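You operate a simulated robot arm through the tools that you are given. There is no shell and no other tool. Be economical: measure what you need, move in short steps, check, and stop when the job is done.

The job below is to be done with a simulated two-armed robot. You get a single attempt, and the scene is never put back.

## Task
Take the orange jar and put it on the blending bench. Fetch the medium tub with a white lid and set it on the bench in front of the tall mixer. Take the blue-band beaker and put it on the bench in front of the red mixer. Take the lid off the small evening cream tub and lay it down on the bench right of the tall mixer. Put the hand cream tub that says "YM57" from the bench over the lids drawer on the cooling bench and the hand cream tub labelled "NW92" on the bench right of the red mixer. Open the lid of the orange sample pot. The order is free. Set down upright: orange jar, medium tub with a white lid, blue-band beaker, hand cream tub.
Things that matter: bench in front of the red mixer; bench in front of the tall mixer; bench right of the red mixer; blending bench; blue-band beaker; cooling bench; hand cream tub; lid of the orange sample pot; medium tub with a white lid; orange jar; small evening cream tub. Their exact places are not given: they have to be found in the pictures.

It is judged by the outcome, as a careful person would: the job done as asked, and still so three seconds after it is handed in. It fails if anything else is knocked over, pushed out of place, dropped, spilled or broken. Lids that push on must go on centred and level and be pressed home; caps that screw on are set level and turned clockwise until they are tight.

## Robot
Two 7-joint arms with two-finger parallel grippers on one trunk, on a base that drives. Base frame: it is fixed to the floor where the robot stands at the start and does not move with it; the origin is under the middle of the robot, x ahead of it, y to its left, z up; the surface under the hand at the start is at about z = 0.9. Units: m, rad, N and s.
The left shoulder is at the start at [0.05, 0.187, 1.11], the right one opposite. With the tool pointing down near the work surface each hand reaches from about 0.1 to 0.66 m from the robot's upright axis, wherever it stands, measured 20 degrees to its own side. Places, roughly: bench in front of the red mixer (22x21 cm) [-2.3, 0, 0.9]; bench in front of the tall mixer [-2.3, -0.5, 0.9]; bench right of the red mixer [-2.4, 0.3, 0.9]; blending bench [0, 1.6, 0.9]; blue-band beaker (8x8x9 cm) [-2.3, -0.6, 0.9]; cooling bench [-0.9, 1.6, 0.9]; hand cream tub [-2.25, -1.5, 1]; lid of the orange sample pot [-2.3, -4.8, 1]; medium tub with a white lid [-2.25, -0.5, 0.5]; orange jar [0.5, 0.25, 1]; small evening cream tub [-2.5, -0.25, 1]. Payload 3.43 kg a hand.
Tool frame (each hand has its own): the origin (TCP) lies between the finger pads and is the grasp point; the fingertips stand 0.03 m ahead of it; z points along the fingers, y is the line along which they close. The gripper opens to 0.094 m. The fingers are 0.028 m wide and 0.01 m thick; the gripper's body (0.05 by 0.096 m) begins 0.055 m behind the TCP.
Orientation is told as [roll, pitch, yaw] about the base's x, y, z axes, in that order, counted from this pose: with the fingers straight down and closing along the base's y, the tool's x points along the base's -x, its y along +y and its z along -z.

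## Interface
- The arms move only by the tool jog_arm. It takes "left_increments", "right_increments" or both (then of equal length, played together; a hand with none holds still); each is a list of rows, each a list of 7 numbers: the turn, a rotation vector about the tool's x, y, z in rad, then the shift along the tool's x, y, z in m, then the opening in per cent of the stroke, from 0 (shut) to 100 (fully open). In form: [[ax, ay, az, x, y, z, hand], ...]. A call has 1 to 20 rows; each row is the pose to reach, as a shift and turn from the pose commanded when the call began, along the tool's axes at that moment. Each row takes 0.2 s and may step no farther than 0.05 m and 0.15 rad from the row before; otherwise, or with a gripper value out of range, the whole call is refused. Where a pose cannot be reached the arm comes as near as it can. A force on the tool above 40 N (or 10 N above the force at the start of the call, whichever is more), or a blocked arm, ends the call early, and 0.2 s more pass. The fingers move at their own pace (about 0.153 m/s each) and stop on an object; they squeeze with about 25 N. The grip force told is the motor's: it shows also when the fingers shut on nothing. Time passes only in rows, and 0.2 s behind the last, so rows that repeat a pose let the fingers close. The reply holds the time, the measured pose of the TCP, the force on the tool along the base axes, the opening and the grip force, in the units named above and with some noise, with the torque about the TCP (base axes, N m) and any sound that the robot's microphone picked up.
- Cameras (640 x 400 px; columns grow to the right, rows downward): "scene" is now at [0.1505, 0.014, 1.2939]; the picture's right is [0.16, -0.99, 0.00], its down [-0.35, -0.06, -0.93] and it looks along [0.92, 0.15, -0.35] (base axes); focal length 214 px, centre (320, 200). "left" rides on the left gripper at [0.076, -0.014, -0.102] in its tool frame; the picture's right is [0.18, 0.98, 0.00], its down [-0.75, 0.14, -0.64] and it looks along [-0.63, 0.12, 0.77] (tool axes); focal length 243 px, centre (320, 200). "right" rides on the right gripper at [0.076, 0.014, -0.102] in its tool frame; the picture's right is [-0.18, 0.98, 0.00], its down [-0.75, -0.14, -0.64] and it looks along [-0.63, -0.12, 0.77] (tool axes); focal length 243 px, centre (320, 200).
- get_image(camera): a new picture of that camera. The clock stands still meanwhile.
- move_column(by): slides the trunk up (or, below 0, down) by that many m; the arms and the scene camera ride with it, the base frame stays. It gives what a move gives, with no picture.
- drive_base(legs): drives the robot by 1 to 6 legs, each [ahead, left, turn to the left] in m, m and rad, along the robot's own axes; the way and the turn of a leg run together, so that a leg with both is an arc; at most 1.5 m and 3.142 rad a leg. The arms and the cameras ride along, it lands a little off, and it stops where it bumps. It gives what a move gives.
- aim_head(pan, tilt): turns the head with the scene camera to pan (to the left, within 1.396 rad either way) and tilt (down, from -0.506 to 1.204), counted from straight ahead of the robot. It gives what a move gives.
- point_at(camera, pixels): for up to 12 pixels [column, row] of the newest picture of that camera ("zoom" is the newest enlarged one), the place [x, y, z] in the base frame of the surface seen there, good to about 0.002 m. The clock stands still meanwhile.
- enlarge(camera, box): a new picture of the part [left, top, right, bottom] of that camera's present view, enlarged. The clock stands still meanwhile.
- close_job(): hands the job in; it is judged then, once.

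Go step by step. Measure first, check grasps and placings, and put right what went wrong. The budget is 124 turns and 136 pictures, counting those below and the enlarged ones. Unless the task says otherwise, let go and move clear before handing in.

The tools are called after "Emit:" as name(argument=value, ...) on one line, values as JSON. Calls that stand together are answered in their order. jog_arm: Moves the arms, as the interface text tells. Its arguments: {"type":"object","properties":{"left_increments":{"type":"array","items":{"type":"array","items":{"type":"number"}}},"right_increments":{"type":"array","items":{"type":"array","items":{"type":"number"}}}},"required":[]} The other tools are called the same way: move_column (by) slides the trunk up or down; drive_base (legs) drives the base; aim_head (pan, tilt) turns the head that bears the scene camera; get_image (camera) takes a picture; point_at (camera, pixels) gives the place of the surface under pixels of a picture; enlarge (camera, box) takes an enlarged picture of a part of a camera's view; close_job () hands the job in.

At the start:

```text
clock: 0.0
left_tcp_pos: [0.4297, 0.3352, 1.164]
left_orientation: [-0.001, 0.001, 0.002]
left_force: [-0.3, -0.2, 0.3]
left_moment: [-0.04, 0.02, 0.0]
left_width: 0.0943
left_grip_force: 0.1
right_tcp_pos: [0.3955, -0.0748, 1.2559]
right_orientation: [0.0, 0.0, -0.001]
right_force: [-0.2, 0.2, 0.5]
right_moment: [0.01, 0.0, -0.02]
right_width: 0.0938
right_grip_force: 0.1
trunk travel left (down, up): [-0.325, 0.107]
robot x, y, heading: [0.0003, -0.0012, -0.001]
head pan, tilt: [0.159, 0.363]
```

scene: 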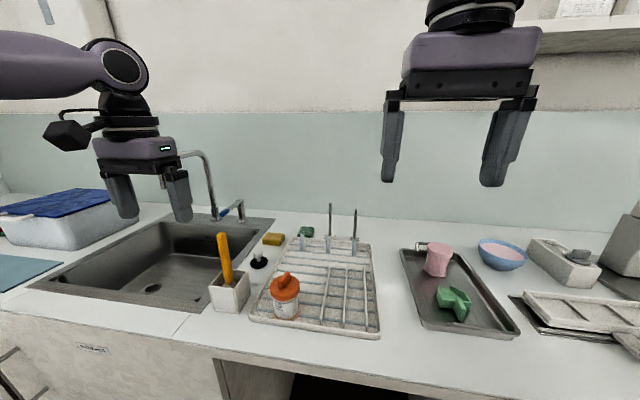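
right: 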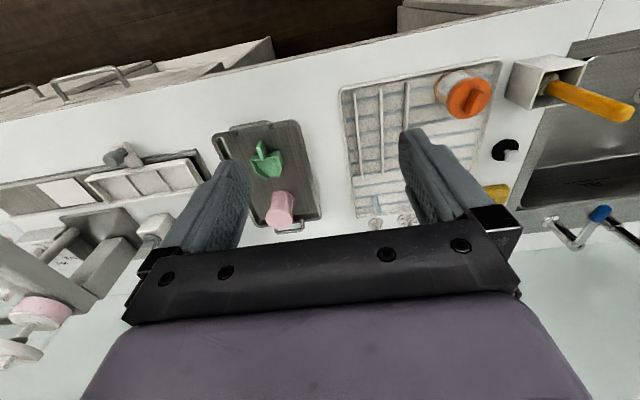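
left: 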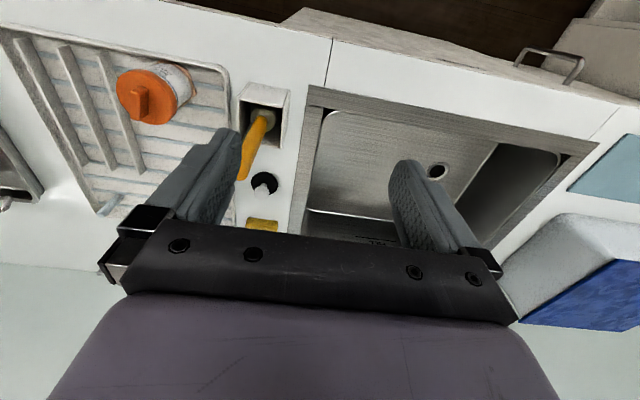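

The orange jar stands on the drying rack at scene (285,295). I enlarge it and measure.

Emit:
enlarge(camera="scene", box=[200, 220, 400, 345])

Emit:
point_at(camera="scene", pixels=[[285, 290], [285, 277], [285, 300], [285, 315], [273, 305], [297, 305], [300, 330], [345, 300]])

Emit:
point_at(camera="left", pixels=[[140, 95], [125, 90], [165, 100], [143, 120], [155, 75], [185, 85]])

```text
3.20 times, centred on (300, 282) of scene
```

zoom: 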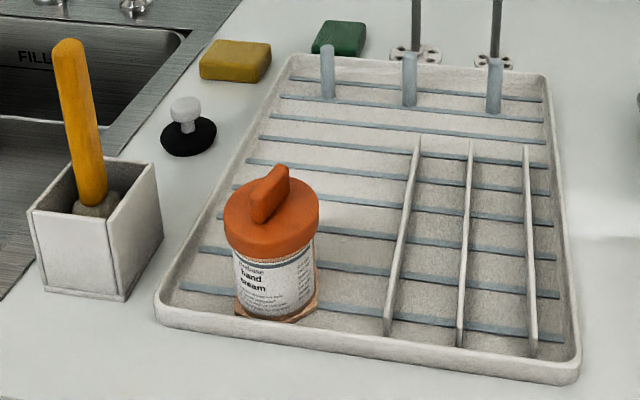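

```text
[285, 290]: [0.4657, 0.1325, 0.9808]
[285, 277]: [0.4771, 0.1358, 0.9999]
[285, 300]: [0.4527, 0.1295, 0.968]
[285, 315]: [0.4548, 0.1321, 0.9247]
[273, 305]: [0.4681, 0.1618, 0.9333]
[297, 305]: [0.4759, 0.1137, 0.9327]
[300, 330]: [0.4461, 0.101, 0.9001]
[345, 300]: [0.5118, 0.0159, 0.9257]
```

```text
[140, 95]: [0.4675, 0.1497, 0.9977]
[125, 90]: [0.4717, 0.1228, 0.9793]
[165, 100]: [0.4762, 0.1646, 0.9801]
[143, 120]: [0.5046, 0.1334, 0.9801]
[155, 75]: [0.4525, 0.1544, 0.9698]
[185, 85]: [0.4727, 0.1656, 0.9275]
```

The orange jar centre is about (0.48, 0.138), cap top about 0.98 and knob 1.0. I move the left hand above it and look.

Emit:
jog_arm(left_increments=[[0, 0, 0, -0.0125, -0.049, 0, 100], [0, 0, 0, -0.025, -0.098, 0, 100], [0, 0, 0, -0.0375, -0.147, 0, 100], [0, 0, 0, -0.05, -0.197, 0.02, 100], [0, 0, 0, -0.05, -0.197, 0.064, 100], [0, 0, 0, -0.05, -0.197, 0.064, 100]])

Emit:
get_image(camera="left")

Emit:
enlarge(camera="scene", box=[200, 200, 400, 325])

```text
refused: row 1 steps farther than a row can; nothing moved
```

```text
131 pictures are left
```

left: 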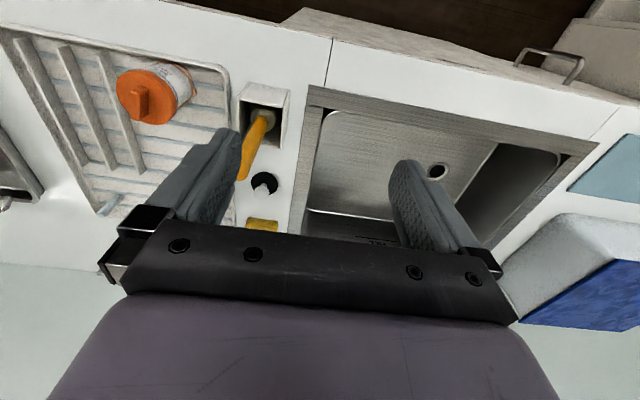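

```text
3.20 times, centred on (300, 262) of scene
```

zoom: 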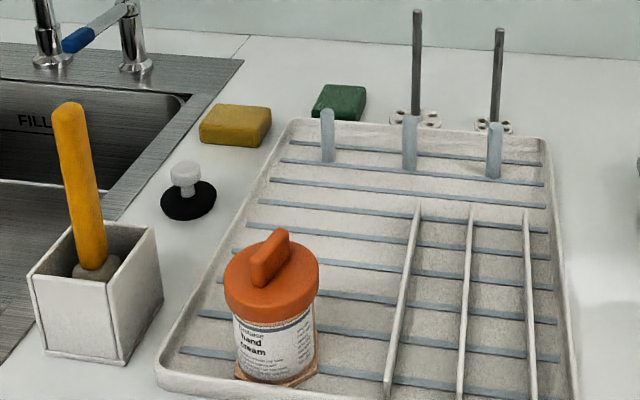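

The step was slightly over the limit. I repeat with smaller steps.

Emit:
jog_arm(left_increments=[[0, 0, 0, -0.01, -0.04, 0, 100], [0, 0, 0, -0.02, -0.08, 0, 100], [0, 0, 0, -0.03, -0.12, 0, 100], [0, 0, 0, -0.04, -0.16, 0, 100], [0, 0, 0, -0.05, -0.197, 0.01, 100], [0, 0, 0, -0.05, -0.197, 0.05, 100], [0, 0, 0, -0.05, -0.197, 0.064, 100]])

Emit:
point_at(camera="zoom", pixels=[[228, 275], [315, 270], [290, 235], [265, 238], [240, 305], [310, 300], [260, 265], [245, 370], [312, 370]])

Emit:
get_image(camera="left")

```text
clock: 1.6
left_tcp_pos: [0.4578, 0.1779, 1.1066]
left_orientation: [0.001, -0.001, 0.002]
left_force: [0.6, 0.4, -1.2]
left_moment: [0.03, 0.0, 0.02]
left_width: 0.094
left_grip_force: 0.0
left hand out of reach, approached as far as the arm can: row 4, 5, 6, 7
right_tcp_pos: [0.3954, -0.0763, 1.2561]
right_orientation: [-0.001, 0.001, -0.001]
right_force: [0.0, -0.8, -0.2]
right_moment: [0.01, 0.0, 0.01]
right_width: 0.0935
right_grip_force: 0.1
trunk travel left (down, up): [-0.325, 0.107]
robot x, y, heading: [0.0022, -0.0013, -0.002]
head pan, tilt: [0.159, 0.363]
```

```text
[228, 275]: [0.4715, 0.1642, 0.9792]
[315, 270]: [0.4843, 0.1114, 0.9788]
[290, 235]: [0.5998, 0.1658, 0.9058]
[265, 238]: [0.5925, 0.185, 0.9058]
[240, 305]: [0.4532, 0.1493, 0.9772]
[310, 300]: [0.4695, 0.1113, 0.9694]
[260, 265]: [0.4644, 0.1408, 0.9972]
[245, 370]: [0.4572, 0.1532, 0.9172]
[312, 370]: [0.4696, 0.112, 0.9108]
```

```text
129 pictures are left
```

left: 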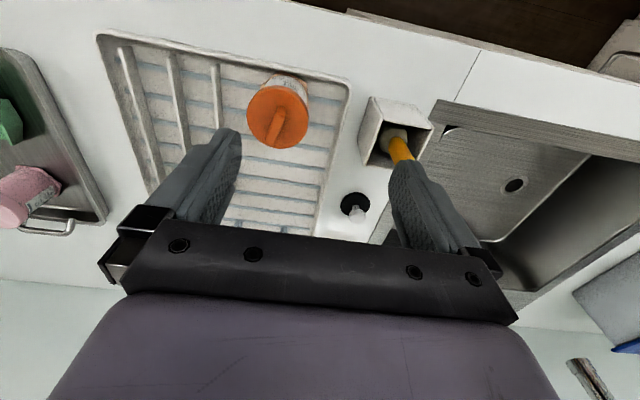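

The left hand runs out of reach crossing toward the middle. I shift the base 0.1 m to the right so the jar is comfortable.

Emit:
drive_base(legs=[[0, -0.1, 0]])

```text
clock: 3.1
left_tcp_pos: [0.456, 0.0775, 1.1062]
left_orientation: [-0.001, -0.001, 0.001]
left_force: [0.9, 0.5, 0.2]
left_moment: [0.0, 0.0, 0.04]
left_width: 0.0941
left_grip_force: 0.0
right_tcp_pos: [0.3959, -0.1772, 1.2566]
right_orientation: [0.002, 0.0, -0.001]
right_force: [0.0, 0.3, -0.5]
right_moment: [0.04, 0.03, -0.01]
right_width: 0.0938
right_grip_force: 0.0
trunk travel left (down, up): [-0.325, 0.107]
robot x, y, heading: [-0.0006, -0.0998, -0.002]
head pan, tilt: [0.159, 0.363]
```

Next I align over the jar at (0.479, 0.138).

Emit:
jog_arm(left_increments=[[0, 0, 0, -0.01, 0.03, 0, 100], [0, 0, 0, -0.023, 0.0605, 0, 100], [0, 0, 0, -0.023, 0.0605, 0.03, 100], [0, 0, 0, -0.023, 0.0605, 0.06, 100]])

Emit:
get_image(camera="left")

```text
clock: 4.2
left_tcp_pos: [0.4796, 0.1398, 1.0464]
left_orientation: [-0.001, -0.001, 0.002]
left_force: [-0.2, -1.0, 0.3]
left_moment: [-0.01, 0.02, 0.0]
left_width: 0.0939
left_grip_force: 0.1
right_tcp_pos: [0.3963, -0.1768, 1.2561]
right_orientation: [-0.001, 0.0, 0.002]
right_force: [-0.3, -0.5, -0.5]
right_moment: [0.0, 0.01, 0.0]
right_width: 0.0939
right_grip_force: 0.2
trunk travel left (down, up): [-0.325, 0.107]
robot x, y, heading: [0.0001, -0.1018, 0.002]
head pan, tilt: [0.159, 0.363]
```

```text
128 pictures are left
```

left: 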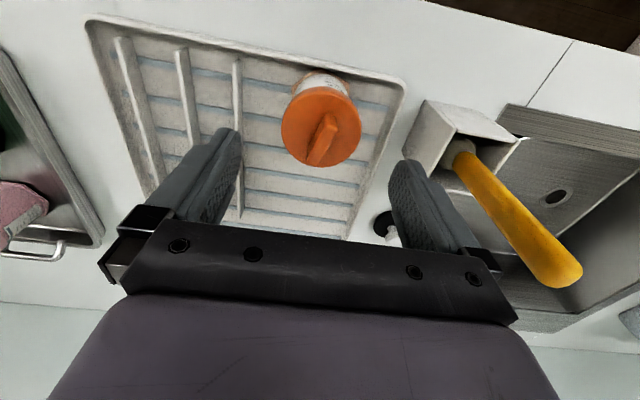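

I check clearance to the brush holder, measuring its edge and the jar.

Emit:
point_at(camera="left", pixels=[[425, 102], [408, 150], [470, 165], [500, 215], [560, 270], [320, 125], [285, 125], [357, 130], [325, 163], [320, 92], [240, 150]])

```text
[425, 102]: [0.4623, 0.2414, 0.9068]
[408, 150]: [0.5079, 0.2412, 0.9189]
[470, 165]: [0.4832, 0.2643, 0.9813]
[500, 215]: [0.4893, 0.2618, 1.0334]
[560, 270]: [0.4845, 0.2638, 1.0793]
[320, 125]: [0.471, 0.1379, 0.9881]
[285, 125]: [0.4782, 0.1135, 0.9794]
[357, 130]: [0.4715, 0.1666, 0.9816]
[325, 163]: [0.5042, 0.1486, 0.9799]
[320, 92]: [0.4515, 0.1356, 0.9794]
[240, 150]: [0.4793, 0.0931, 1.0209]
```

Clearance is fine (holder at y≥0.241). I descend to z≈0.955 and close.

Emit:
jog_arm(left_increments=[[0, 0, 0, 0.0015, 0, 0.04, 100], [0, 0, 0, 0.0015, 0, 0.075, 100], [0, 0, 0, 0.0015, 0, 0.091, 100], [0, 0, 0, 0.0015, 0, 0.091, 0], [0, 0, 0, 0.0015, 0, 0.091, 0], [0, 0, 0, 0.0015, 0, 0.091, 0], [0, 0, 0, 0.0015, 0, 0.091, 0]])

```text
clock: 5.8
left_tcp_pos: [0.4767, 0.1396, 0.9551]
left_orientation: [-0.001, -0.003, 0.001]
left_force: [0.0, -0.3, -0.5]
left_moment: [0.01, 0.03, -0.01]
left_width: 0.0617
left_grip_force: 24.7
right_tcp_pos: [0.3955, -0.1756, 1.255]
right_orientation: [0.001, -0.001, -0.001]
right_force: [0.0, -0.4, -0.8]
right_moment: [-0.04, 0.0, -0.01]
right_width: 0.0942
right_grip_force: 0.2
trunk travel left (down, up): [-0.325, 0.107]
robot x, y, heading: [-0.0023, -0.1008, 0.001]
head pan, tilt: [0.159, 0.363]
```

Gripped at 0.062 m. I lift, and look at the blending bench to the left.

Emit:
jog_arm(left_increments=[[0, 0, 0, 0, 0, -0.04, 0], [0, 0, 0, 0.0, 0, -0.08, 0], [0, 0, 0, 0.03, 0, -0.12, 0], [0, 0, 0, 0.07, 0, -0.14, 0], [0, 0, 0, 0.11, 0, -0.15, 0], [0, 0, 0, 0.11, 0, -0.15, 0]])

Emit:
aim_head(pan=1.39, tilt=0.4)

Emit:
get_image(camera="left")

Emit:
get_image(camera="scene")

```text
clock: 7.2
left_tcp_pos: [0.3684, 0.1399, 1.1059]
left_orientation: [0.0, 0.0, 0.001]
left_force: [0.5, 0.6, -1.2]
left_moment: [-0.03, 0.03, 0.0]
left_width: 0.0617
left_grip_force: 24.8
right_tcp_pos: [0.3971, -0.1768, 1.2556]
right_orientation: [0.001, 0.0, 0.0]
right_force: [0.1, 0.1, 0.6]
right_moment: [0.01, -0.01, 0.04]
right_width: 0.0941
right_grip_force: 0.0
trunk travel left (down, up): [-0.325, 0.107]
robot x, y, heading: [0.0013, -0.0995, 0.006]
head pan, tilt: [0.159, 0.363]
```

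```text
clock: 8.6
left_tcp_pos: [0.3686, 0.1385, 1.1052]
left_orientation: [0.001, -0.003, 0.002]
left_force: [0.3, -0.9, -1.3]
left_moment: [-0.01, -0.01, -0.02]
left_width: 0.0619
left_grip_force: 24.5
right_tcp_pos: [0.3965, -0.1757, 1.2561]
right_orientation: [0.0, 0.0, 0.0]
right_force: [-0.4, 0.6, 0.2]
right_moment: [0.0, 0.02, 0.0]
right_width: 0.0941
right_grip_force: 0.0
trunk travel left (down, up): [-0.325, 0.107]
robot x, y, heading: [0.0003, -0.0995, 0.001]
head pan, tilt: [1.389, 0.4]
```

```text
127 pictures are left
```

left: 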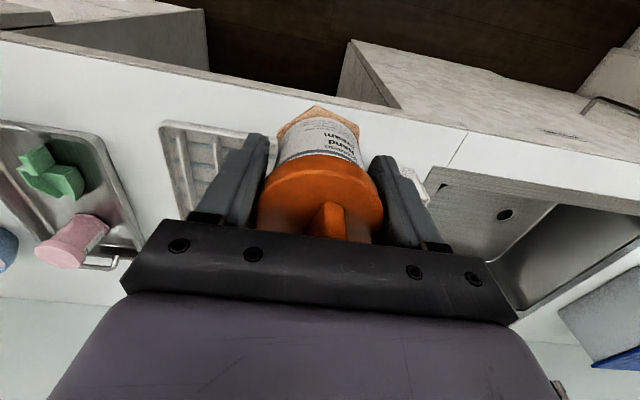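

```text
126 pictures are left
```

scene: 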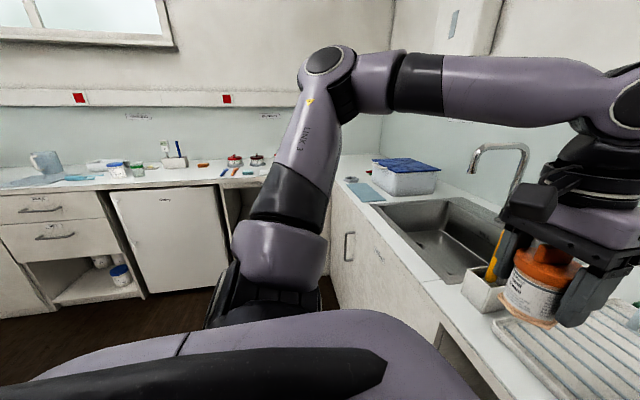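

The jar is held upright. I back off, turn left to face the blending bench, and look.

Emit:
drive_base(legs=[[-0.35, 0, 0], [0, 0, 1.5708], [0.7, 0.0, 0]])

Emit:
aim_head(pan=0, tilt=0.5)

Emit:
get_image(camera="scene")

```text
clock: 18.0
left_tcp_pos: [-0.5576, 0.9666, 1.1052]
left_orientation: [0.0, -0.003, 1.54]
left_force: [-0.8, 0.8, -0.3]
left_moment: [0.03, -0.01, 0.02]
left_width: 0.0619
left_grip_force: 25.0
right_tcp_pos: [-0.2428, 0.9853, 1.2565]
right_orientation: [0.0, 0.001, 1.538]
right_force: [-0.1, 0.4, -0.5]
right_moment: [0.0, 0.01, -0.01]
right_width: 0.0942
right_grip_force: 0.0
trunk travel left (down, up): [-0.325, 0.107]
robot x, y, heading: [-0.3319, 0.5915, 1.536]
head pan, tilt: [1.389, 0.4]
```

```text
clock: 19.6
left_tcp_pos: [-0.5577, 0.9671, 1.1041]
left_orientation: [0.001, -0.002, 1.54]
left_force: [0.4, 0.0, -0.9]
left_moment: [-0.03, -0.01, 0.05]
left_width: 0.0616
left_grip_force: 25.4
right_tcp_pos: [-0.2424, 0.9845, 1.2568]
right_orientation: [-0.001, -0.001, 1.539]
right_force: [0.0, -0.9, -0.2]
right_moment: [0.0, -0.02, 0.02]
right_width: 0.0941
right_grip_force: 0.1
trunk travel left (down, up): [-0.325, 0.107]
robot x, y, heading: [-0.3271, 0.5902, 1.539]
head pan, tilt: [0.0, 0.499]
```

```text
125 pictures are left
```

scene: 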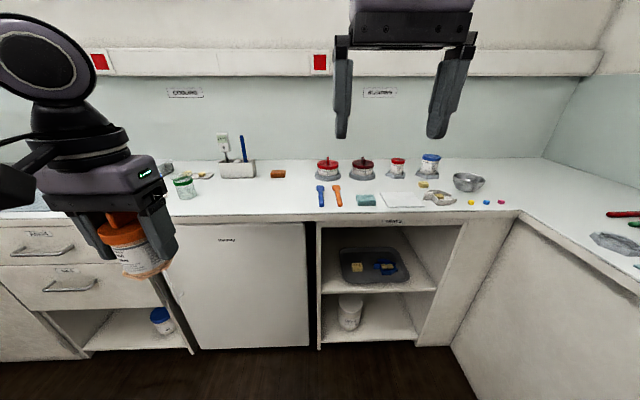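

Wall labels at (185,92) and (380,92); I enlarge to read and measure the bench.

Emit:
enlarge(camera="scene", box=[150, 70, 410, 232])

Emit:
enlarge(camera="scene", box=[310, 80, 510, 205])

Emit:
point_at(camera="scene", pixels=[[380, 92], [185, 92], [270, 195], [320, 210], [367, 200], [400, 200], [220, 212], [278, 174], [240, 170], [335, 175], [185, 190], [440, 195]])

```text
2.46 times, centred on (280, 151) of scene
```

zoom: 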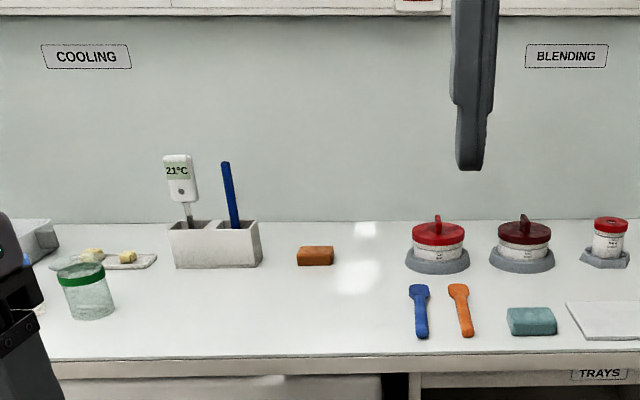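

```text
3.20 times, centred on (410, 142) of scene
```

zoom: 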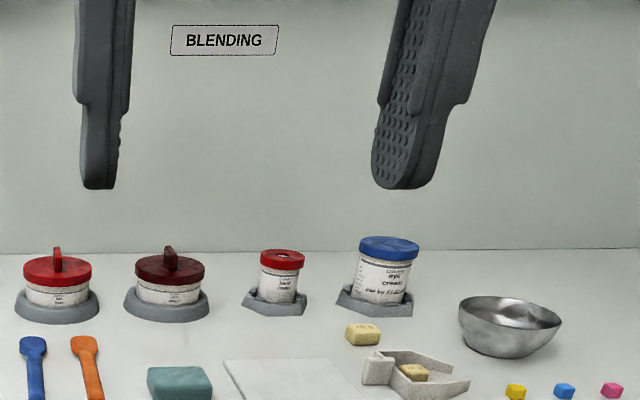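

```text
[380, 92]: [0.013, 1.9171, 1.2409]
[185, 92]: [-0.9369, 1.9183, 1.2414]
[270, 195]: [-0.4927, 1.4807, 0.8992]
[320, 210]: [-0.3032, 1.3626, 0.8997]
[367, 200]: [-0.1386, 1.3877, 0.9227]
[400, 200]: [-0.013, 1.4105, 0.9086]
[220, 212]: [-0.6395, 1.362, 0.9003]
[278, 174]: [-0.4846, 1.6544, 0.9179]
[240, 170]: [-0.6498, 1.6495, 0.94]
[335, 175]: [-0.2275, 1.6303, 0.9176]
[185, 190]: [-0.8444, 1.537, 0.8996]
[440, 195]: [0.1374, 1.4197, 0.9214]
```

COOLING and BLENDING labels are clear. I look for a free spot: around zoom (240,335), between the dark-red tub, the card and the sponge.

Emit:
point_at(camera="zoom", pixels=[[222, 361], [330, 359], [348, 340], [275, 313], [243, 303], [208, 310], [167, 321], [150, 368], [210, 370], [86, 340], [235, 335], [355, 310]])

```text
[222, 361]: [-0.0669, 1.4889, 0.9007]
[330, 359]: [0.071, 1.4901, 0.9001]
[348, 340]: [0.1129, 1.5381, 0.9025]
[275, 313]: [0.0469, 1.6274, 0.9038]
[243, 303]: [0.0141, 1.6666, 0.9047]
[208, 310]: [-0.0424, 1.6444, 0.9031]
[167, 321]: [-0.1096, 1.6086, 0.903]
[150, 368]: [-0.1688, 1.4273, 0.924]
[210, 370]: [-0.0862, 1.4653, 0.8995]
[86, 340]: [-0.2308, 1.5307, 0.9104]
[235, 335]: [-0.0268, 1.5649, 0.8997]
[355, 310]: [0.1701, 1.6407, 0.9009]
```

I'll place the jar at (-0.03, 1.555), clear of card (y<1.49) and tub stands (y>1.61). I drive there with the target left of straight ahead.

Emit:
drive_base(legs=[[0.374, -0.285, 0], [0, 0, -0.37]])

```text
clock: 23.8
left_tcp_pos: [-0.1077, 1.3896, 1.1055]
left_orientation: [-0.001, 0.0, 1.175]
left_force: [0.0, 0.3, 0.6]
left_moment: [0.0, -0.01, 0.01]
left_width: 0.0618
left_grip_force: 24.8
right_tcp_pos: [0.1934, 1.2924, 1.2561]
right_orientation: [0.001, 0.002, 1.173]
right_force: [0.6, -0.6, -0.3]
right_moment: [0.02, 0.01, 0.0]
right_width: 0.0941
right_grip_force: 0.0
trunk travel left (down, up): [-0.325, 0.107]
robot x, y, heading: [-0.0283, 0.9595, 1.175]
head pan, tilt: [0.0, 0.499]
```

I extend forward over the spot, then lower partly.

Emit:
jog_arm(left_increments=[[0, 0, 0, -0.045, -0.002, 0, 0], [0, 0, 0, -0.09, -0.004, 0, 0], [0, 0, 0, -0.135, -0.006, 0, 0], [0, 0, 0, -0.182, -0.0084, 0, 0], [0, 0, 0, -0.182, -0.0084, 0.045, 0], [0, 0, 0, -0.182, -0.0084, 0.09, 0], [0, 0, 0, -0.182, -0.0084, 0.13, 0], [0, 0, 0, -0.182, -0.0084, 0.13, 0]])

Emit:
get_image(camera="left")

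Emit:
aim_head(pan=0.4, tilt=0.6)

Emit:
get_image(camera="scene")

```text
clock: 25.6
left_tcp_pos: [-0.0487, 1.5406, 0.9786]
left_orientation: [-0.003, -0.001, 1.175]
left_force: [0.3, 0.3, -0.4]
left_moment: [0.02, 0.01, -0.01]
left_width: 0.062
left_grip_force: 25.0
left hand out of reach, approached as far as the arm can: row 4, 5, 6, 7, 8
right_tcp_pos: [0.1926, 1.2923, 1.2572]
right_orientation: [0.001, 0.0, 1.172]
right_force: [-0.5, 0.1, 0.2]
right_moment: [0.03, -0.03, 0.04]
right_width: 0.0942
right_grip_force: 0.2
trunk travel left (down, up): [-0.325, 0.107]
robot x, y, heading: [-0.0272, 0.959, 1.169]
head pan, tilt: [0.0, 0.499]
```

```text
122 pictures are left
```

left: 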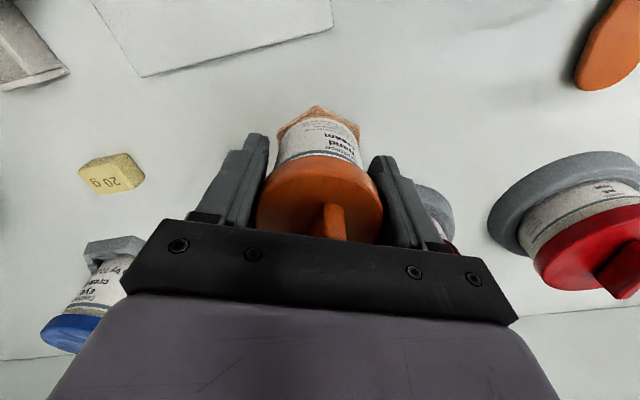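

```text
clock: 26.5
left_tcp_pos: [-0.0481, 1.5395, 0.9781]
left_orientation: [-0.003, -0.002, 1.176]
left_force: [-0.6, 0.7, -0.4]
left_moment: [0.01, 0.0, 0.02]
left_width: 0.062
left_grip_force: 25.4
right_tcp_pos: [0.1925, 1.2942, 1.2572]
right_orientation: [0.001, 0.0, 1.174]
right_force: [0.2, 0.1, -0.8]
right_moment: [0.01, 0.03, -0.02]
right_width: 0.094
right_grip_force: 0.1
trunk travel left (down, up): [-0.325, 0.107]
robot x, y, heading: [-0.031, 0.9576, 1.171]
head pan, tilt: [0.4, 0.6]
```

```text
121 pictures are left
```

scene: 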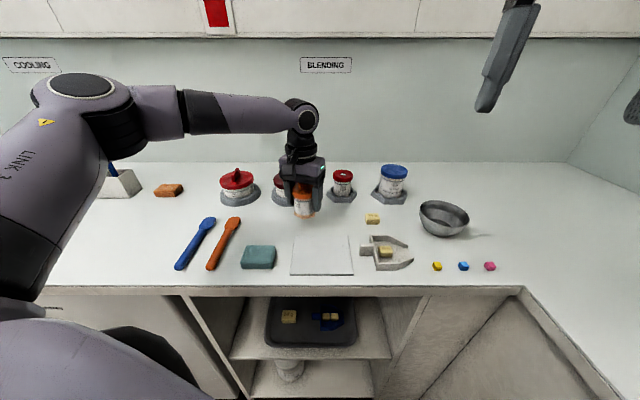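

The jar is over the free spot at (-0.048, 1.54). I lower it to the bench.

Emit:
jog_arm(left_increments=[[0, 0, 0, 0, 0, 0.01, 0], [0, 0, 0, 0, 0, 0.02, 0], [0, 0, 0, 0, 0, 0.026, 0]])

Emit:
enlarge(camera="scene", box=[240, 150, 400, 250])

```text
clock: 27.3
left_tcp_pos: [-0.0521, 1.5393, 0.9522]
left_orientation: [-0.003, -0.005, 1.175]
left_force: [0.0, -0.4, -1.0]
left_moment: [-0.03, 0.0, 0.0]
left_width: 0.0621
left_grip_force: 25.4
left hand out of reach, approached as far as the arm can: row 2, 3
right_tcp_pos: [0.1925, 1.2928, 1.2562]
right_orientation: [0.001, 0.0, 1.172]
right_force: [0.2, 0.5, -0.2]
right_moment: [-0.01, -0.02, 0.04]
right_width: 0.094
right_grip_force: 0.1
trunk travel left (down, up): [-0.325, 0.107]
robot x, y, heading: [-0.0305, 0.9559, 1.179]
head pan, tilt: [0.4, 0.6]
```

```text
4.00 times, centred on (320, 200) of scene
```

zoom: 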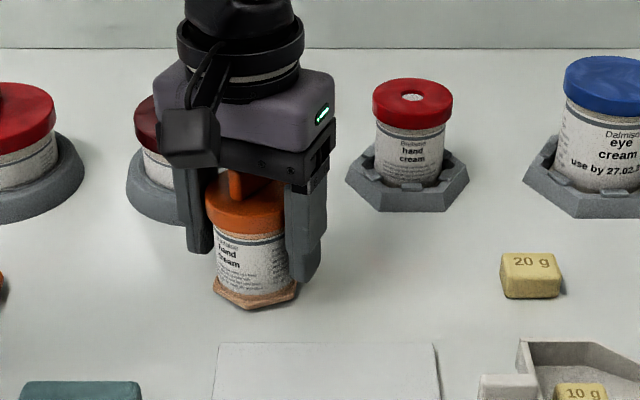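

I check the gap below the jar's foot at zoom (248,308).

Emit:
point_at(camera="zoom", pixels=[[248, 307], [247, 302], [248, 315], [225, 290]])

Emit:
jog_arm(left_increments=[[0, 0, 0, 0.003, 0, 0.003, 0], [0, 0, 0, 0.006, 0, 0.006, 0], [0, 0, 0, 0.008, 0, 0.01, 0]])

```text
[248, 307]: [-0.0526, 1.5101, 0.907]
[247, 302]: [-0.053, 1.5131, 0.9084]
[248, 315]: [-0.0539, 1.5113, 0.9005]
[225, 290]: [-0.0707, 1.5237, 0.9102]
```

```text
clock: 28.1
left_tcp_pos: [-0.0539, 1.5329, 0.9494]
left_orientation: [-0.003, -0.012, 1.176]
left_force: [0.4, 8.3, 25.6]
left_moment: [-0.04, 0.21, -0.08]
left_width: 0.0621
left_grip_force: 24.8
right_tcp_pos: [0.193, 1.2927, 1.258]
right_orientation: [0.0, -0.002, 1.172]
right_force: [-0.5, -0.8, -0.1]
right_moment: [-0.03, -0.02, 0.02]
right_width: 0.0938
right_grip_force: 0.1
trunk travel left (down, up): [-0.325, 0.107]
robot x, y, heading: [-0.032, 0.9556, 1.167]
head pan, tilt: [0.4, 0.6]
```

Contact is made (25 N). I ease off, open and rise straight up, then retract.

Emit:
jog_arm(left_increments=[[0, 0, 0, 0, 0, -0.003, 0], [0, 0, 0, 0, 0, -0.003, 100], [0, 0, 0, 0, 0, -0.003, 100], [0, 0, 0, 0, 0, -0.04, 100], [0, 0, 0, 0, 0, -0.08, 100], [0, 0, 0, 0.0, 0, -0.12, 100], [0, 0, 0, 0.04, 0, -0.15, 100], [0, 0, 0, 0.09, 0, -0.15, 100], [0, 0, 0, 0.14, 0, -0.15, 100], [0, 0, 0, 0.18, 0, -0.15, 100]])

Emit:
enlarge(camera="scene", box=[200, 140, 440, 290])

```text
clock: 30.3
left_tcp_pos: [-0.1255, 1.3632, 1.092]
left_orientation: [0.0, -0.002, 1.174]
left_force: [0.6, 0.2, 0.4]
left_moment: [-0.02, 0.02, 0.02]
left_width: 0.0942
left_grip_force: 0.1
right_tcp_pos: [0.1937, 1.293, 1.2567]
right_orientation: [0.0, 0.001, 1.175]
right_force: [1.3, 0.5, -0.1]
right_moment: [-0.01, 0.0, -0.01]
right_width: 0.0943
right_grip_force: 0.0
trunk travel left (down, up): [-0.325, 0.107]
robot x, y, heading: [-0.0324, 0.9598, 1.175]
head pan, tilt: [0.4, 0.6]
```

```text
2.67 times, centred on (320, 215) of scene
```

zoom: 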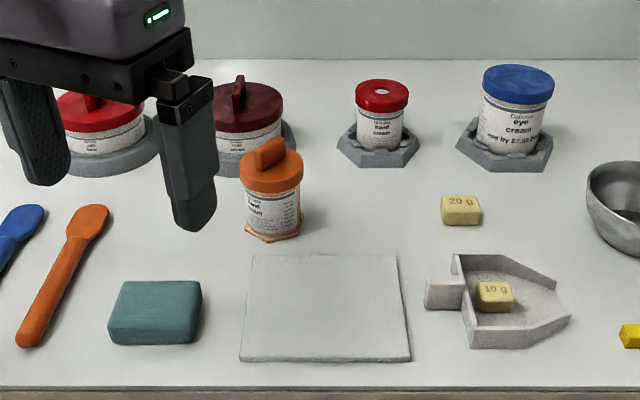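

The orange jar stands upright on the blending bench. I back off and turn toward the mixers (−x) for a look.

Emit:
drive_base(legs=[[-0.5, 0, 0], [0, 0, 1.967], [0.6, 0.5, 0]])

Emit:
aim_head(pan=0, tilt=0.3)

Emit:
get_image(camera="scene")

```text
clock: 42.5
left_tcp_pos: [-1.1366, -0.2737, 1.093]
left_orientation: [0.001, -0.001, -3.113]
left_force: [0.3, 0.0, 0.7]
left_moment: [0.0, 0.03, -0.04]
left_width: 0.094
left_grip_force: 0.0
right_tcp_pos: [-1.203, 0.0443, 1.256]
right_orientation: [0.0, -0.001, -3.114]
right_force: [0.2, -1.0, -0.1]
right_moment: [-0.02, 0.02, 0.0]
right_width: 0.094
right_grip_force: 0.1
trunk travel left (down, up): [-0.325, 0.107]
robot x, y, heading: [-0.8066, -0.0194, -3.113]
head pan, tilt: [0.4, 0.6]
```

```text
clock: 43.4
left_tcp_pos: [-1.1373, -0.273, 1.0923]
left_orientation: [-0.001, -0.001, -3.112]
left_force: [0.2, 0.6, -0.1]
left_moment: [-0.01, -0.03, 0.04]
left_width: 0.0942
left_grip_force: 0.0
right_tcp_pos: [-1.2035, 0.0449, 1.2567]
right_orientation: [0.001, -0.001, -3.115]
right_force: [0.1, 0.9, 0.3]
right_moment: [-0.04, 0.0, -0.02]
right_width: 0.0941
right_grip_force: 0.0
trunk travel left (down, up): [-0.325, 0.107]
robot x, y, heading: [-0.8041, -0.0187, -3.111]
head pan, tilt: [0.0, 0.3]
```

```text
118 pictures are left
```

scene: 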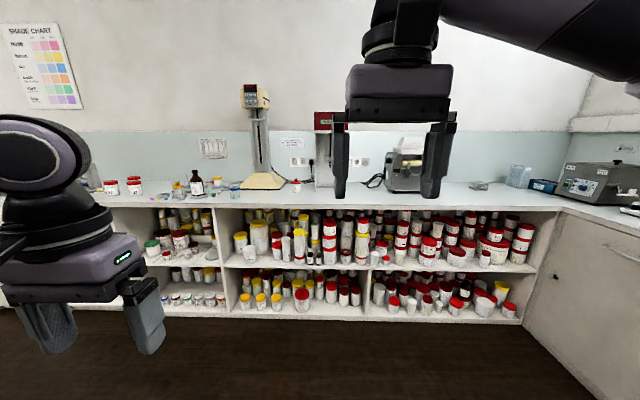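

I enlarge the shelf and bench area and measure the counter's edge.

Emit:
enlarge(camera="scene", box=[130, 70, 450, 330])

Emit:
point_at(camera="scene", pixels=[[300, 206], [300, 195], [260, 182], [408, 180], [310, 330], [325, 150], [197, 185], [480, 187], [296, 188], [230, 190]])

```text
1.54 times, centred on (290, 200) of scene
```

zoom: 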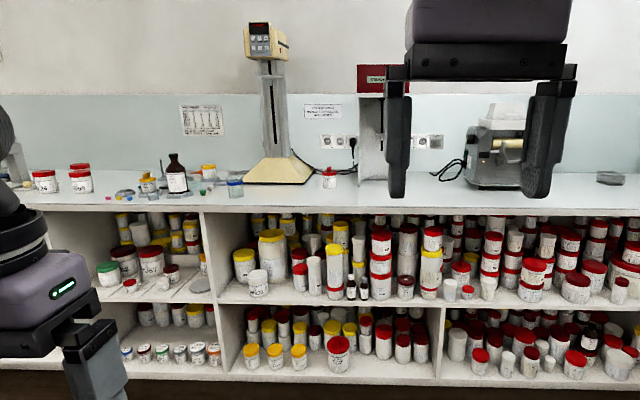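

```text
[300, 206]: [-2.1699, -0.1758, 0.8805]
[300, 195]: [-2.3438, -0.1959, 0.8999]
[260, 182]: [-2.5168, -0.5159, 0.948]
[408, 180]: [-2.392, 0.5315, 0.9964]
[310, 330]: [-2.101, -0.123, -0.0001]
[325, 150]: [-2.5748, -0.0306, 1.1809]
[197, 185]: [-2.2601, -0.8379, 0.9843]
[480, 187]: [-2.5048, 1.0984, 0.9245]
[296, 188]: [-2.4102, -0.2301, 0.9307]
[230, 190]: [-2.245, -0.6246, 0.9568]
```

The mixers' bench front edge is at x≈-2.17; the beaker is near (-2.245,-0.62), the small tub near (-2.41,-0.23). I drive closer for a detailed look.

Emit:
drive_base(legs=[[0.7, 0.3, 0]])

Emit:
aim_head(pan=0, tilt=0.55)

Emit:
get_image(camera="scene")

```text
clock: 47.5
left_tcp_pos: [-1.8297, -0.5846, 1.0937]
left_orientation: [0.0, -0.004, -3.119]
left_force: [-0.3, 0.3, -0.7]
left_moment: [-0.03, 0.0, 0.02]
left_width: 0.0942
left_grip_force: 0.1
right_tcp_pos: [-1.8937, -0.2653, 1.2558]
right_orientation: [-0.001, 0.0, -3.121]
right_force: [0.2, 0.1, -0.1]
right_moment: [-0.02, 0.0, -0.04]
right_width: 0.0938
right_grip_force: 0.0
trunk travel left (down, up): [-0.325, 0.107]
robot x, y, heading: [-1.4921, -0.3326, -3.12]
head pan, tilt: [0.0, 0.3]
```

```text
clock: 48.2
left_tcp_pos: [-1.8282, -0.5836, 1.0925]
left_orientation: [0.001, -0.002, -3.121]
left_force: [-0.5, 0.6, 0.0]
left_moment: [0.0, 0.01, 0.01]
left_width: 0.0944
left_grip_force: 0.0
right_tcp_pos: [-1.8928, -0.265, 1.2553]
right_orientation: [0.0, 0.001, -3.122]
right_force: [-0.4, -1.5, 0.2]
right_moment: [-0.01, 0.02, 0.01]
right_width: 0.0937
right_grip_force: 0.0
trunk travel left (down, up): [-0.325, 0.107]
robot x, y, heading: [-1.4973, -0.3327, -3.121]
head pan, tilt: [0.0, 0.55]
```

```text
116 pictures are left
```

scene: 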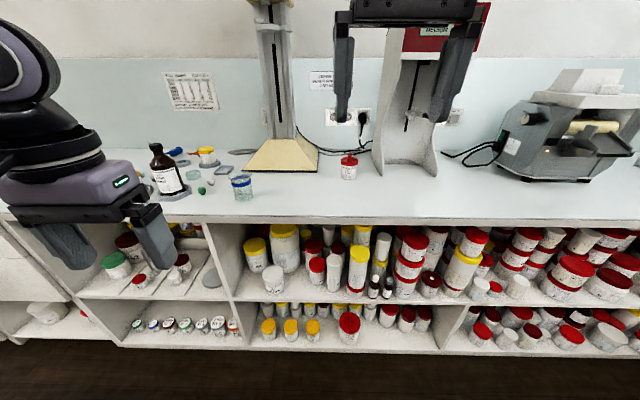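

Emit:
enlarge(camera="scene", box=[140, 120, 460, 320])

Emit:
point_at(camera="scene", pixels=[[349, 157], [349, 170], [349, 180], [242, 178], [242, 190], [242, 200], [273, 270], [273, 285], [273, 295], [320, 221], [420, 165], [285, 165]])

```text
2.00 times, centred on (300, 220) of scene
```

zoom: 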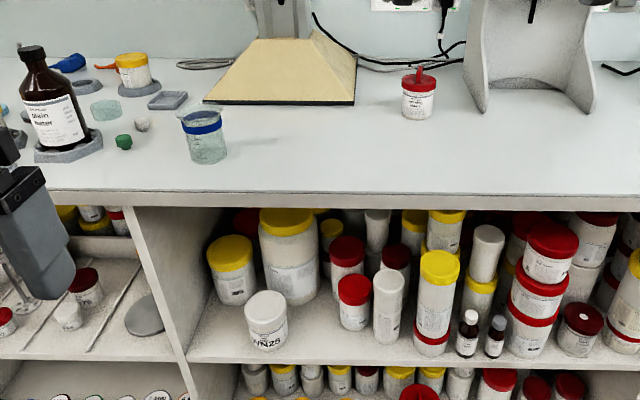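

```text
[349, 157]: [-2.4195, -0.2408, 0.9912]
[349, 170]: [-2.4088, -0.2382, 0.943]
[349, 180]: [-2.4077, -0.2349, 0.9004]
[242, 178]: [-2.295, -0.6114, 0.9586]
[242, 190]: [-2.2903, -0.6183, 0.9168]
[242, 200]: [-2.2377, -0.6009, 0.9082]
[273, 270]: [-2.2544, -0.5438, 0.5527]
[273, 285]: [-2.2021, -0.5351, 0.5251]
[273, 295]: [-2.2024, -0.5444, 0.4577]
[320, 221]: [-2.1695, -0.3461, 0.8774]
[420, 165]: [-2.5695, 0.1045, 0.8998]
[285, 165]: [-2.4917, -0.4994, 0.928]
```

The medium tub "VN25" with white lid is at zoom (267,320) on the shelf; the beaker with blue band at (205,140). I drive 0.27 m closer to take the beaker with the left hand.

Emit:
drive_base(legs=[[0.27, 0.02, -0.02]])

Emit:
get_image(camera="left")

Emit:
get_image(camera="scene")

```text
clock: 50.1
left_tcp_pos: [-2.0996, -0.5956, 1.0922]
left_orientation: [0.0, -0.001, 3.139]
left_force: [0.3, -0.8, -0.6]
left_moment: [0.0, 0.02, 0.0]
left_width: 0.094
left_grip_force: 0.0
right_tcp_pos: [-2.1559, -0.2768, 1.2558]
right_orientation: [0.002, 0.0, 3.134]
right_force: [0.5, -0.5, -0.5]
right_moment: [0.02, -0.01, -0.01]
right_width: 0.0937
right_grip_force: 0.1
trunk travel left (down, up): [-0.325, 0.107]
robot x, y, heading: [-1.757, -0.3548, 3.136]
head pan, tilt: [0.0, 0.55]
```

```text
114 pictures are left
```

left: 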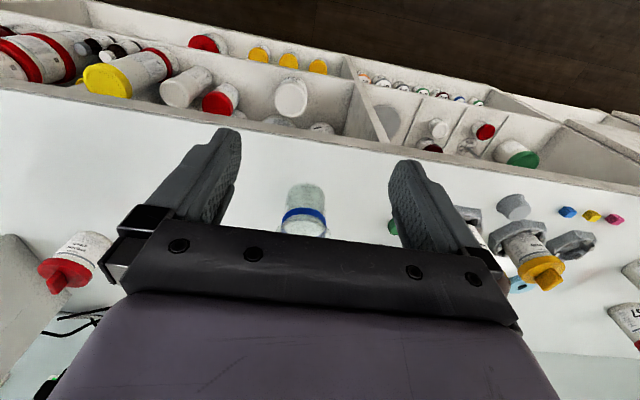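

```text
113 pictures are left
```

scene: 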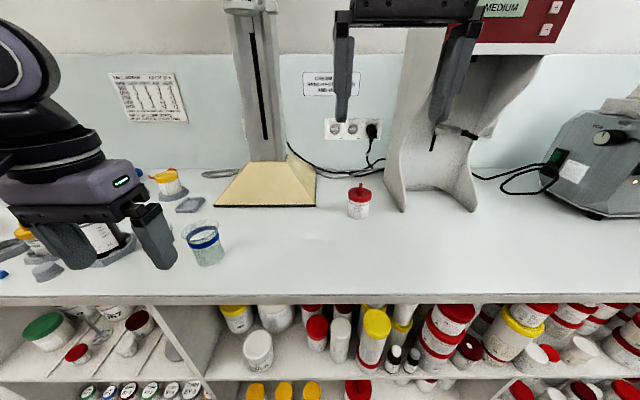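

Emit:
enlarge(camera="scene", box=[150, 180, 278, 280])

Emit:
point_at(camera="scene", pixels=[[205, 240], [192, 240], [218, 236], [207, 263], [205, 250], [200, 222], [190, 232], [217, 228]])

Emit:
point_at(camera="left", pixels=[[303, 212], [283, 218], [325, 220], [305, 190], [295, 188], [390, 225], [465, 215], [520, 225]])

```text
4.00 times, centred on (214, 230) of scene
```

zoom: 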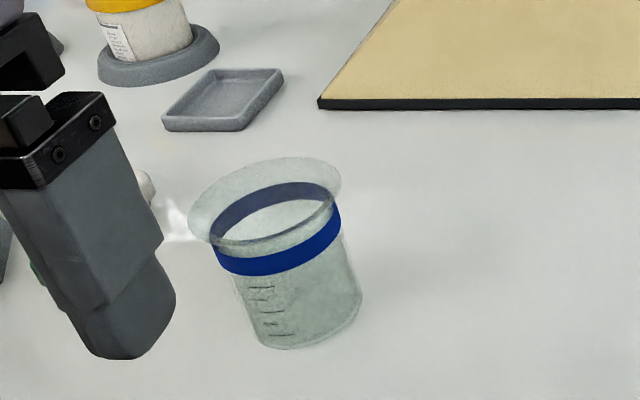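

```text
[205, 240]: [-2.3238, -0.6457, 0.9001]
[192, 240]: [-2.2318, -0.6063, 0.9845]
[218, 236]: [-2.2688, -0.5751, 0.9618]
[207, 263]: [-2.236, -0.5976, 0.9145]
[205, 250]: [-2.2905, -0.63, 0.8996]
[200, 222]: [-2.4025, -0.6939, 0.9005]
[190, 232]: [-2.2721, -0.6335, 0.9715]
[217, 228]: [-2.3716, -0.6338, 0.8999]
```

```text
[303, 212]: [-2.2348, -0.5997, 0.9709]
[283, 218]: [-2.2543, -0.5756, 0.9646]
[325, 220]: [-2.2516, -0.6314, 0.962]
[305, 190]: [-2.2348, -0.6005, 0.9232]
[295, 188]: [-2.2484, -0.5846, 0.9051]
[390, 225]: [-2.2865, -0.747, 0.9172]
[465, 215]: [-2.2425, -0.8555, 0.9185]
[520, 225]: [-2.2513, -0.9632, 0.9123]
```

The beaker is empty glass with centre about (-2.266,-0.604), rim at 0.985. I move above it and check alignment.

Emit:
jog_arm(left_increments=[[0, 0, 0, -0.045, 0.002, 0, 100], [0, 0, 0, -0.09, 0.004, 0, 100], [0, 0, 0, -0.135, 0.006, 0, 100], [0, 0, 0, -0.166, 0.009, 0, 100], [0, 0, 0, -0.166, 0.009, 0.03, 100], [0, 0, 0, -0.166, 0.009, 0.03, 100]])

Emit:
get_image(camera="left")

Emit:
enlarge(camera="scene", box=[110, 130, 270, 280])

```text
clock: 51.5
left_tcp_pos: [-2.2643, -0.6035, 1.0646]
left_orientation: [-0.001, -0.002, 3.138]
left_force: [0.4, -0.1, -0.1]
left_moment: [0.0, 0.01, 0.01]
left_width: 0.0941
left_grip_force: 0.0
right_tcp_pos: [-2.1553, -0.2762, 1.2559]
right_orientation: [0.0, -0.002, 3.136]
right_force: [0.0, 0.5, 0.4]
right_moment: [0.01, 0.0, -0.04]
right_width: 0.0941
right_grip_force: 0.0
trunk travel left (down, up): [-0.325, 0.107]
robot x, y, heading: [-1.7575, -0.3557, 3.135]
head pan, tilt: [0.0, 0.55]
```

```text
111 pictures are left
```

left: 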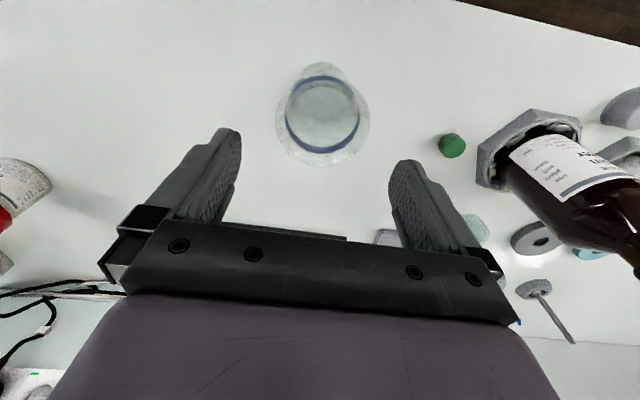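

```text
2.67 times, centred on (190, 205) of scene
```

zoom: 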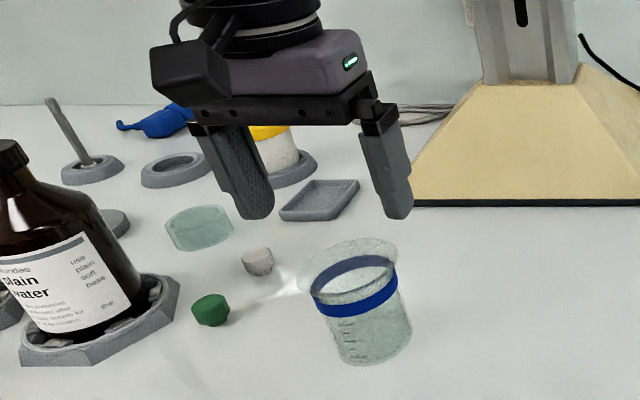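

I refine the rim centre with surface points on the rim.

Emit:
point_at(camera="left", pixels=[[278, 115], [280, 120], [366, 115], [364, 120], [322, 165], [322, 163], [295, 150], [350, 150], [322, 64], [322, 70], [320, 110]])

```text
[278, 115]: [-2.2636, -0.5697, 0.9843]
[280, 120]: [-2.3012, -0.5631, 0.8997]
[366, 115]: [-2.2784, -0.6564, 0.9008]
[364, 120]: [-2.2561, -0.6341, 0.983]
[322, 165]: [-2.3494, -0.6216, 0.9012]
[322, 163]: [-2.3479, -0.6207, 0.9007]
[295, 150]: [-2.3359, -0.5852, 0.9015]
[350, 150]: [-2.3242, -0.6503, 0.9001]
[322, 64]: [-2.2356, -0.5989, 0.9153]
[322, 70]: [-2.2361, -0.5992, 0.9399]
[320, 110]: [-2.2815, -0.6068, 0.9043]
```

Aligned. I descend to z≈0.958 and close gently around the beaker.

Emit:
jog_arm(left_increments=[[0, 0, 0, 0, -0.0005, 0.04, 100], [0, 0, 0, 0, -0.0005, 0.08, 100], [0, 0, 0, 0, -0.0005, 0.107, 100], [0, 0, 0, 0, -0.0005, 0.107, 50], [0, 0, 0, 0, -0.0005, 0.107, 0], [0, 0, 0, 0, -0.0005, 0.107, 0], [0, 0, 0, 0, -0.0005, 0.107, 0]])

Emit:
enlarge(camera="scene", box=[110, 130, 270, 280])

```text
clock: 53.1
left_tcp_pos: [-2.2658, -0.6032, 0.9576]
left_orientation: [0.0, -0.003, 3.139]
left_force: [0.0, 0.2, -0.6]
left_moment: [-0.01, -0.05, 0.01]
left_width: 0.0781
left_grip_force: 24.9
right_tcp_pos: [-2.1548, -0.2782, 1.2557]
right_orientation: [0.0, 0.0, 3.135]
right_force: [-0.9, 0.6, -0.5]
right_moment: [-0.02, 0.02, 0.01]
right_width: 0.0938
right_grip_force: 0.2
trunk travel left (down, up): [-0.325, 0.107]
robot x, y, heading: [-1.7599, -0.3535, 3.144]
head pan, tilt: [0.0, 0.55]
```

```text
2.67 times, centred on (190, 205) of scene
```

zoom: 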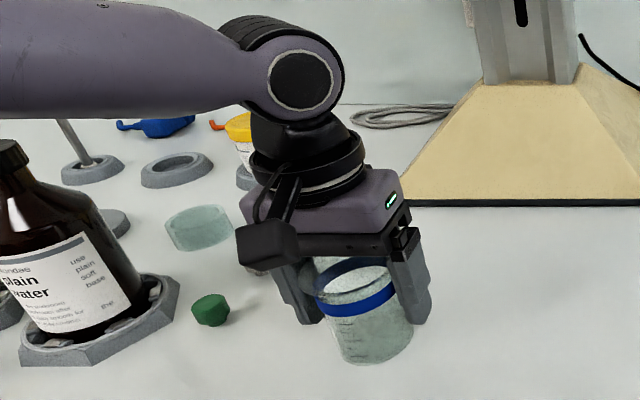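

Gripped at 0.078 (rim). I lift 0.09 m and check it hangs straight, then drive right.

Emit:
jog_arm(left_increments=[[0, 0, 0, 0, 0, -0.03, 0], [0, 0, 0, 0, 0, -0.06, 0], [0, 0, 0, 0, 0, -0.09, 0], [0, 0, 0, 0, 0, -0.09, 0]])

Emit:
point_at(camera="scene", pixels=[[402, 210], [472, 210], [435, 190], [390, 195], [440, 215], [360, 215]])

Emit:
get_image(camera="left")

```text
clock: 54.1
left_tcp_pos: [-2.2643, -0.6035, 1.0477]
left_orientation: [0.0, -0.003, 3.139]
left_force: [-0.4, 0.0, -1.6]
left_moment: [-0.02, -0.01, -0.02]
left_width: 0.0779
left_grip_force: 25.4
right_tcp_pos: [-2.1562, -0.2756, 1.2565]
right_orientation: [-0.001, 0.001, 3.137]
right_force: [0.1, 0.0, 0.0]
right_moment: [-0.03, 0.0, 0.01]
right_width: 0.0941
right_grip_force: 0.1
trunk travel left (down, up): [-0.325, 0.107]
robot x, y, heading: [-1.7611, -0.3528, 3.139]
head pan, tilt: [0.0, 0.55]
```

```text
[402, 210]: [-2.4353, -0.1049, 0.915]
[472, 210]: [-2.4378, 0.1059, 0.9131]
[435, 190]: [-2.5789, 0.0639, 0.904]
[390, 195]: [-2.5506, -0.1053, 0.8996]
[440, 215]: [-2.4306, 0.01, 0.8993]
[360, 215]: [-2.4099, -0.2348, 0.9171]
```

```text
108 pictures are left
```

left: 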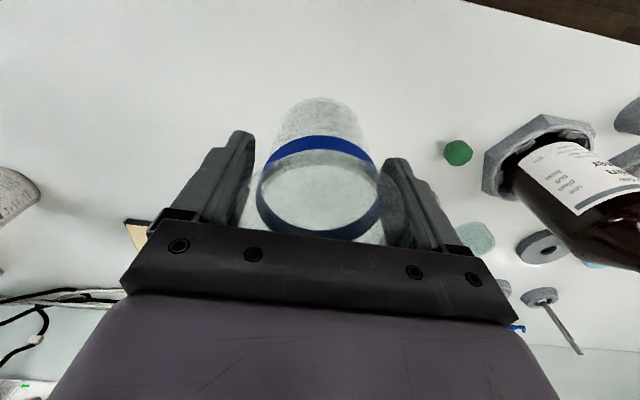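

The beaker hangs straight. I drive 0.6 m right so it comes in front of the red mixer.

Emit:
drive_base(legs=[[0, -0.6, 0]])

Emit:
get_image(camera="scene")

```text
clock: 59.9
left_tcp_pos: [-2.2624, -0.0057, 1.0469]
left_orientation: [0.001, -0.002, 3.14]
left_force: [-0.4, 0.0, 0.2]
left_moment: [0.01, 0.0, 0.0]
left_width: 0.0777
left_grip_force: 24.9
right_tcp_pos: [-2.1527, 0.3229, 1.2557]
right_orientation: [0.0, 0.001, 3.139]
right_force: [0.4, -0.3, -0.6]
right_moment: [-0.02, 0.03, 0.01]
right_width: 0.094
right_grip_force: 0.0
trunk travel left (down, up): [-0.325, 0.107]
robot x, y, heading: [-1.7574, 0.2454, 3.136]
head pan, tilt: [0.0, 0.55]
```

```text
107 pictures are left
```

scene: 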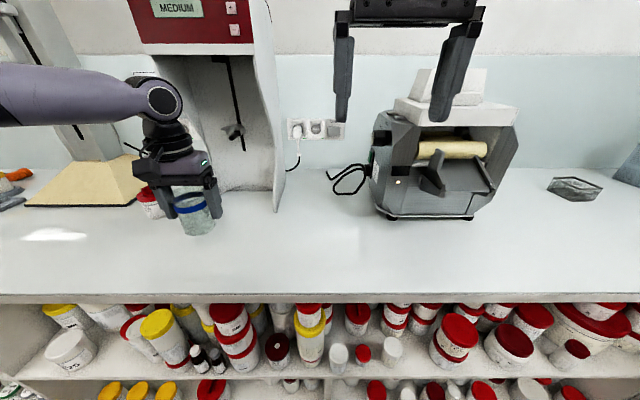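

The spot is free. I extend 0.03 m, lower to the grasp height, release and rise.

Emit:
jog_arm(left_increments=[[0, 0, 0, -0.03, 0, 0, 0], [0, 0, 0, -0.03, 0, 0.04, 0], [0, 0, 0, -0.03, 0, 0.07, 0], [0, 0, 0, -0.03, 0, 0.083, 0], [0, 0, 0, -0.03, 0, 0.088, 0], [0, 0, 0, -0.03, 0, 0.088, 0]])

Emit:
enlarge(camera="scene", box=[110, 130, 270, 250])

```text
clock: 61.2
left_tcp_pos: [-2.2899, -0.0055, 0.9588]
left_orientation: [0.001, -0.003, 3.139]
left_force: [0.1, 0.1, -0.6]
left_moment: [-0.02, 0.01, -0.02]
left_width: 0.0778
left_grip_force: 24.9
right_tcp_pos: [-2.1535, 0.3223, 1.2566]
right_orientation: [-0.001, 0.0, 3.14]
right_force: [-0.2, -0.1, 0.0]
right_moment: [0.01, -0.03, -0.01]
right_width: 0.0941
right_grip_force: 0.0
trunk travel left (down, up): [-0.325, 0.107]
robot x, y, heading: [-1.758, 0.245, 3.137]
head pan, tilt: [0.0, 0.55]
```

```text
3.33 times, centred on (190, 190) of scene
```

zoom: 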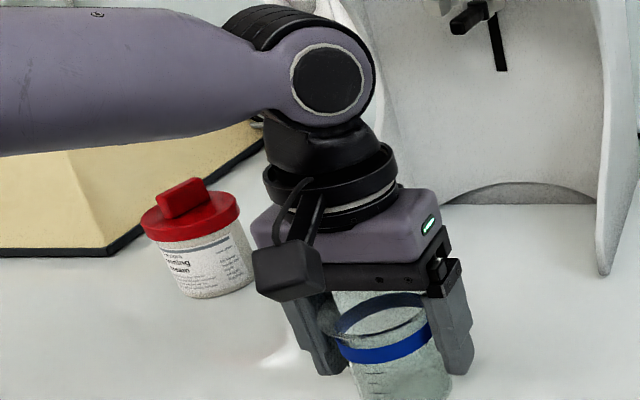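

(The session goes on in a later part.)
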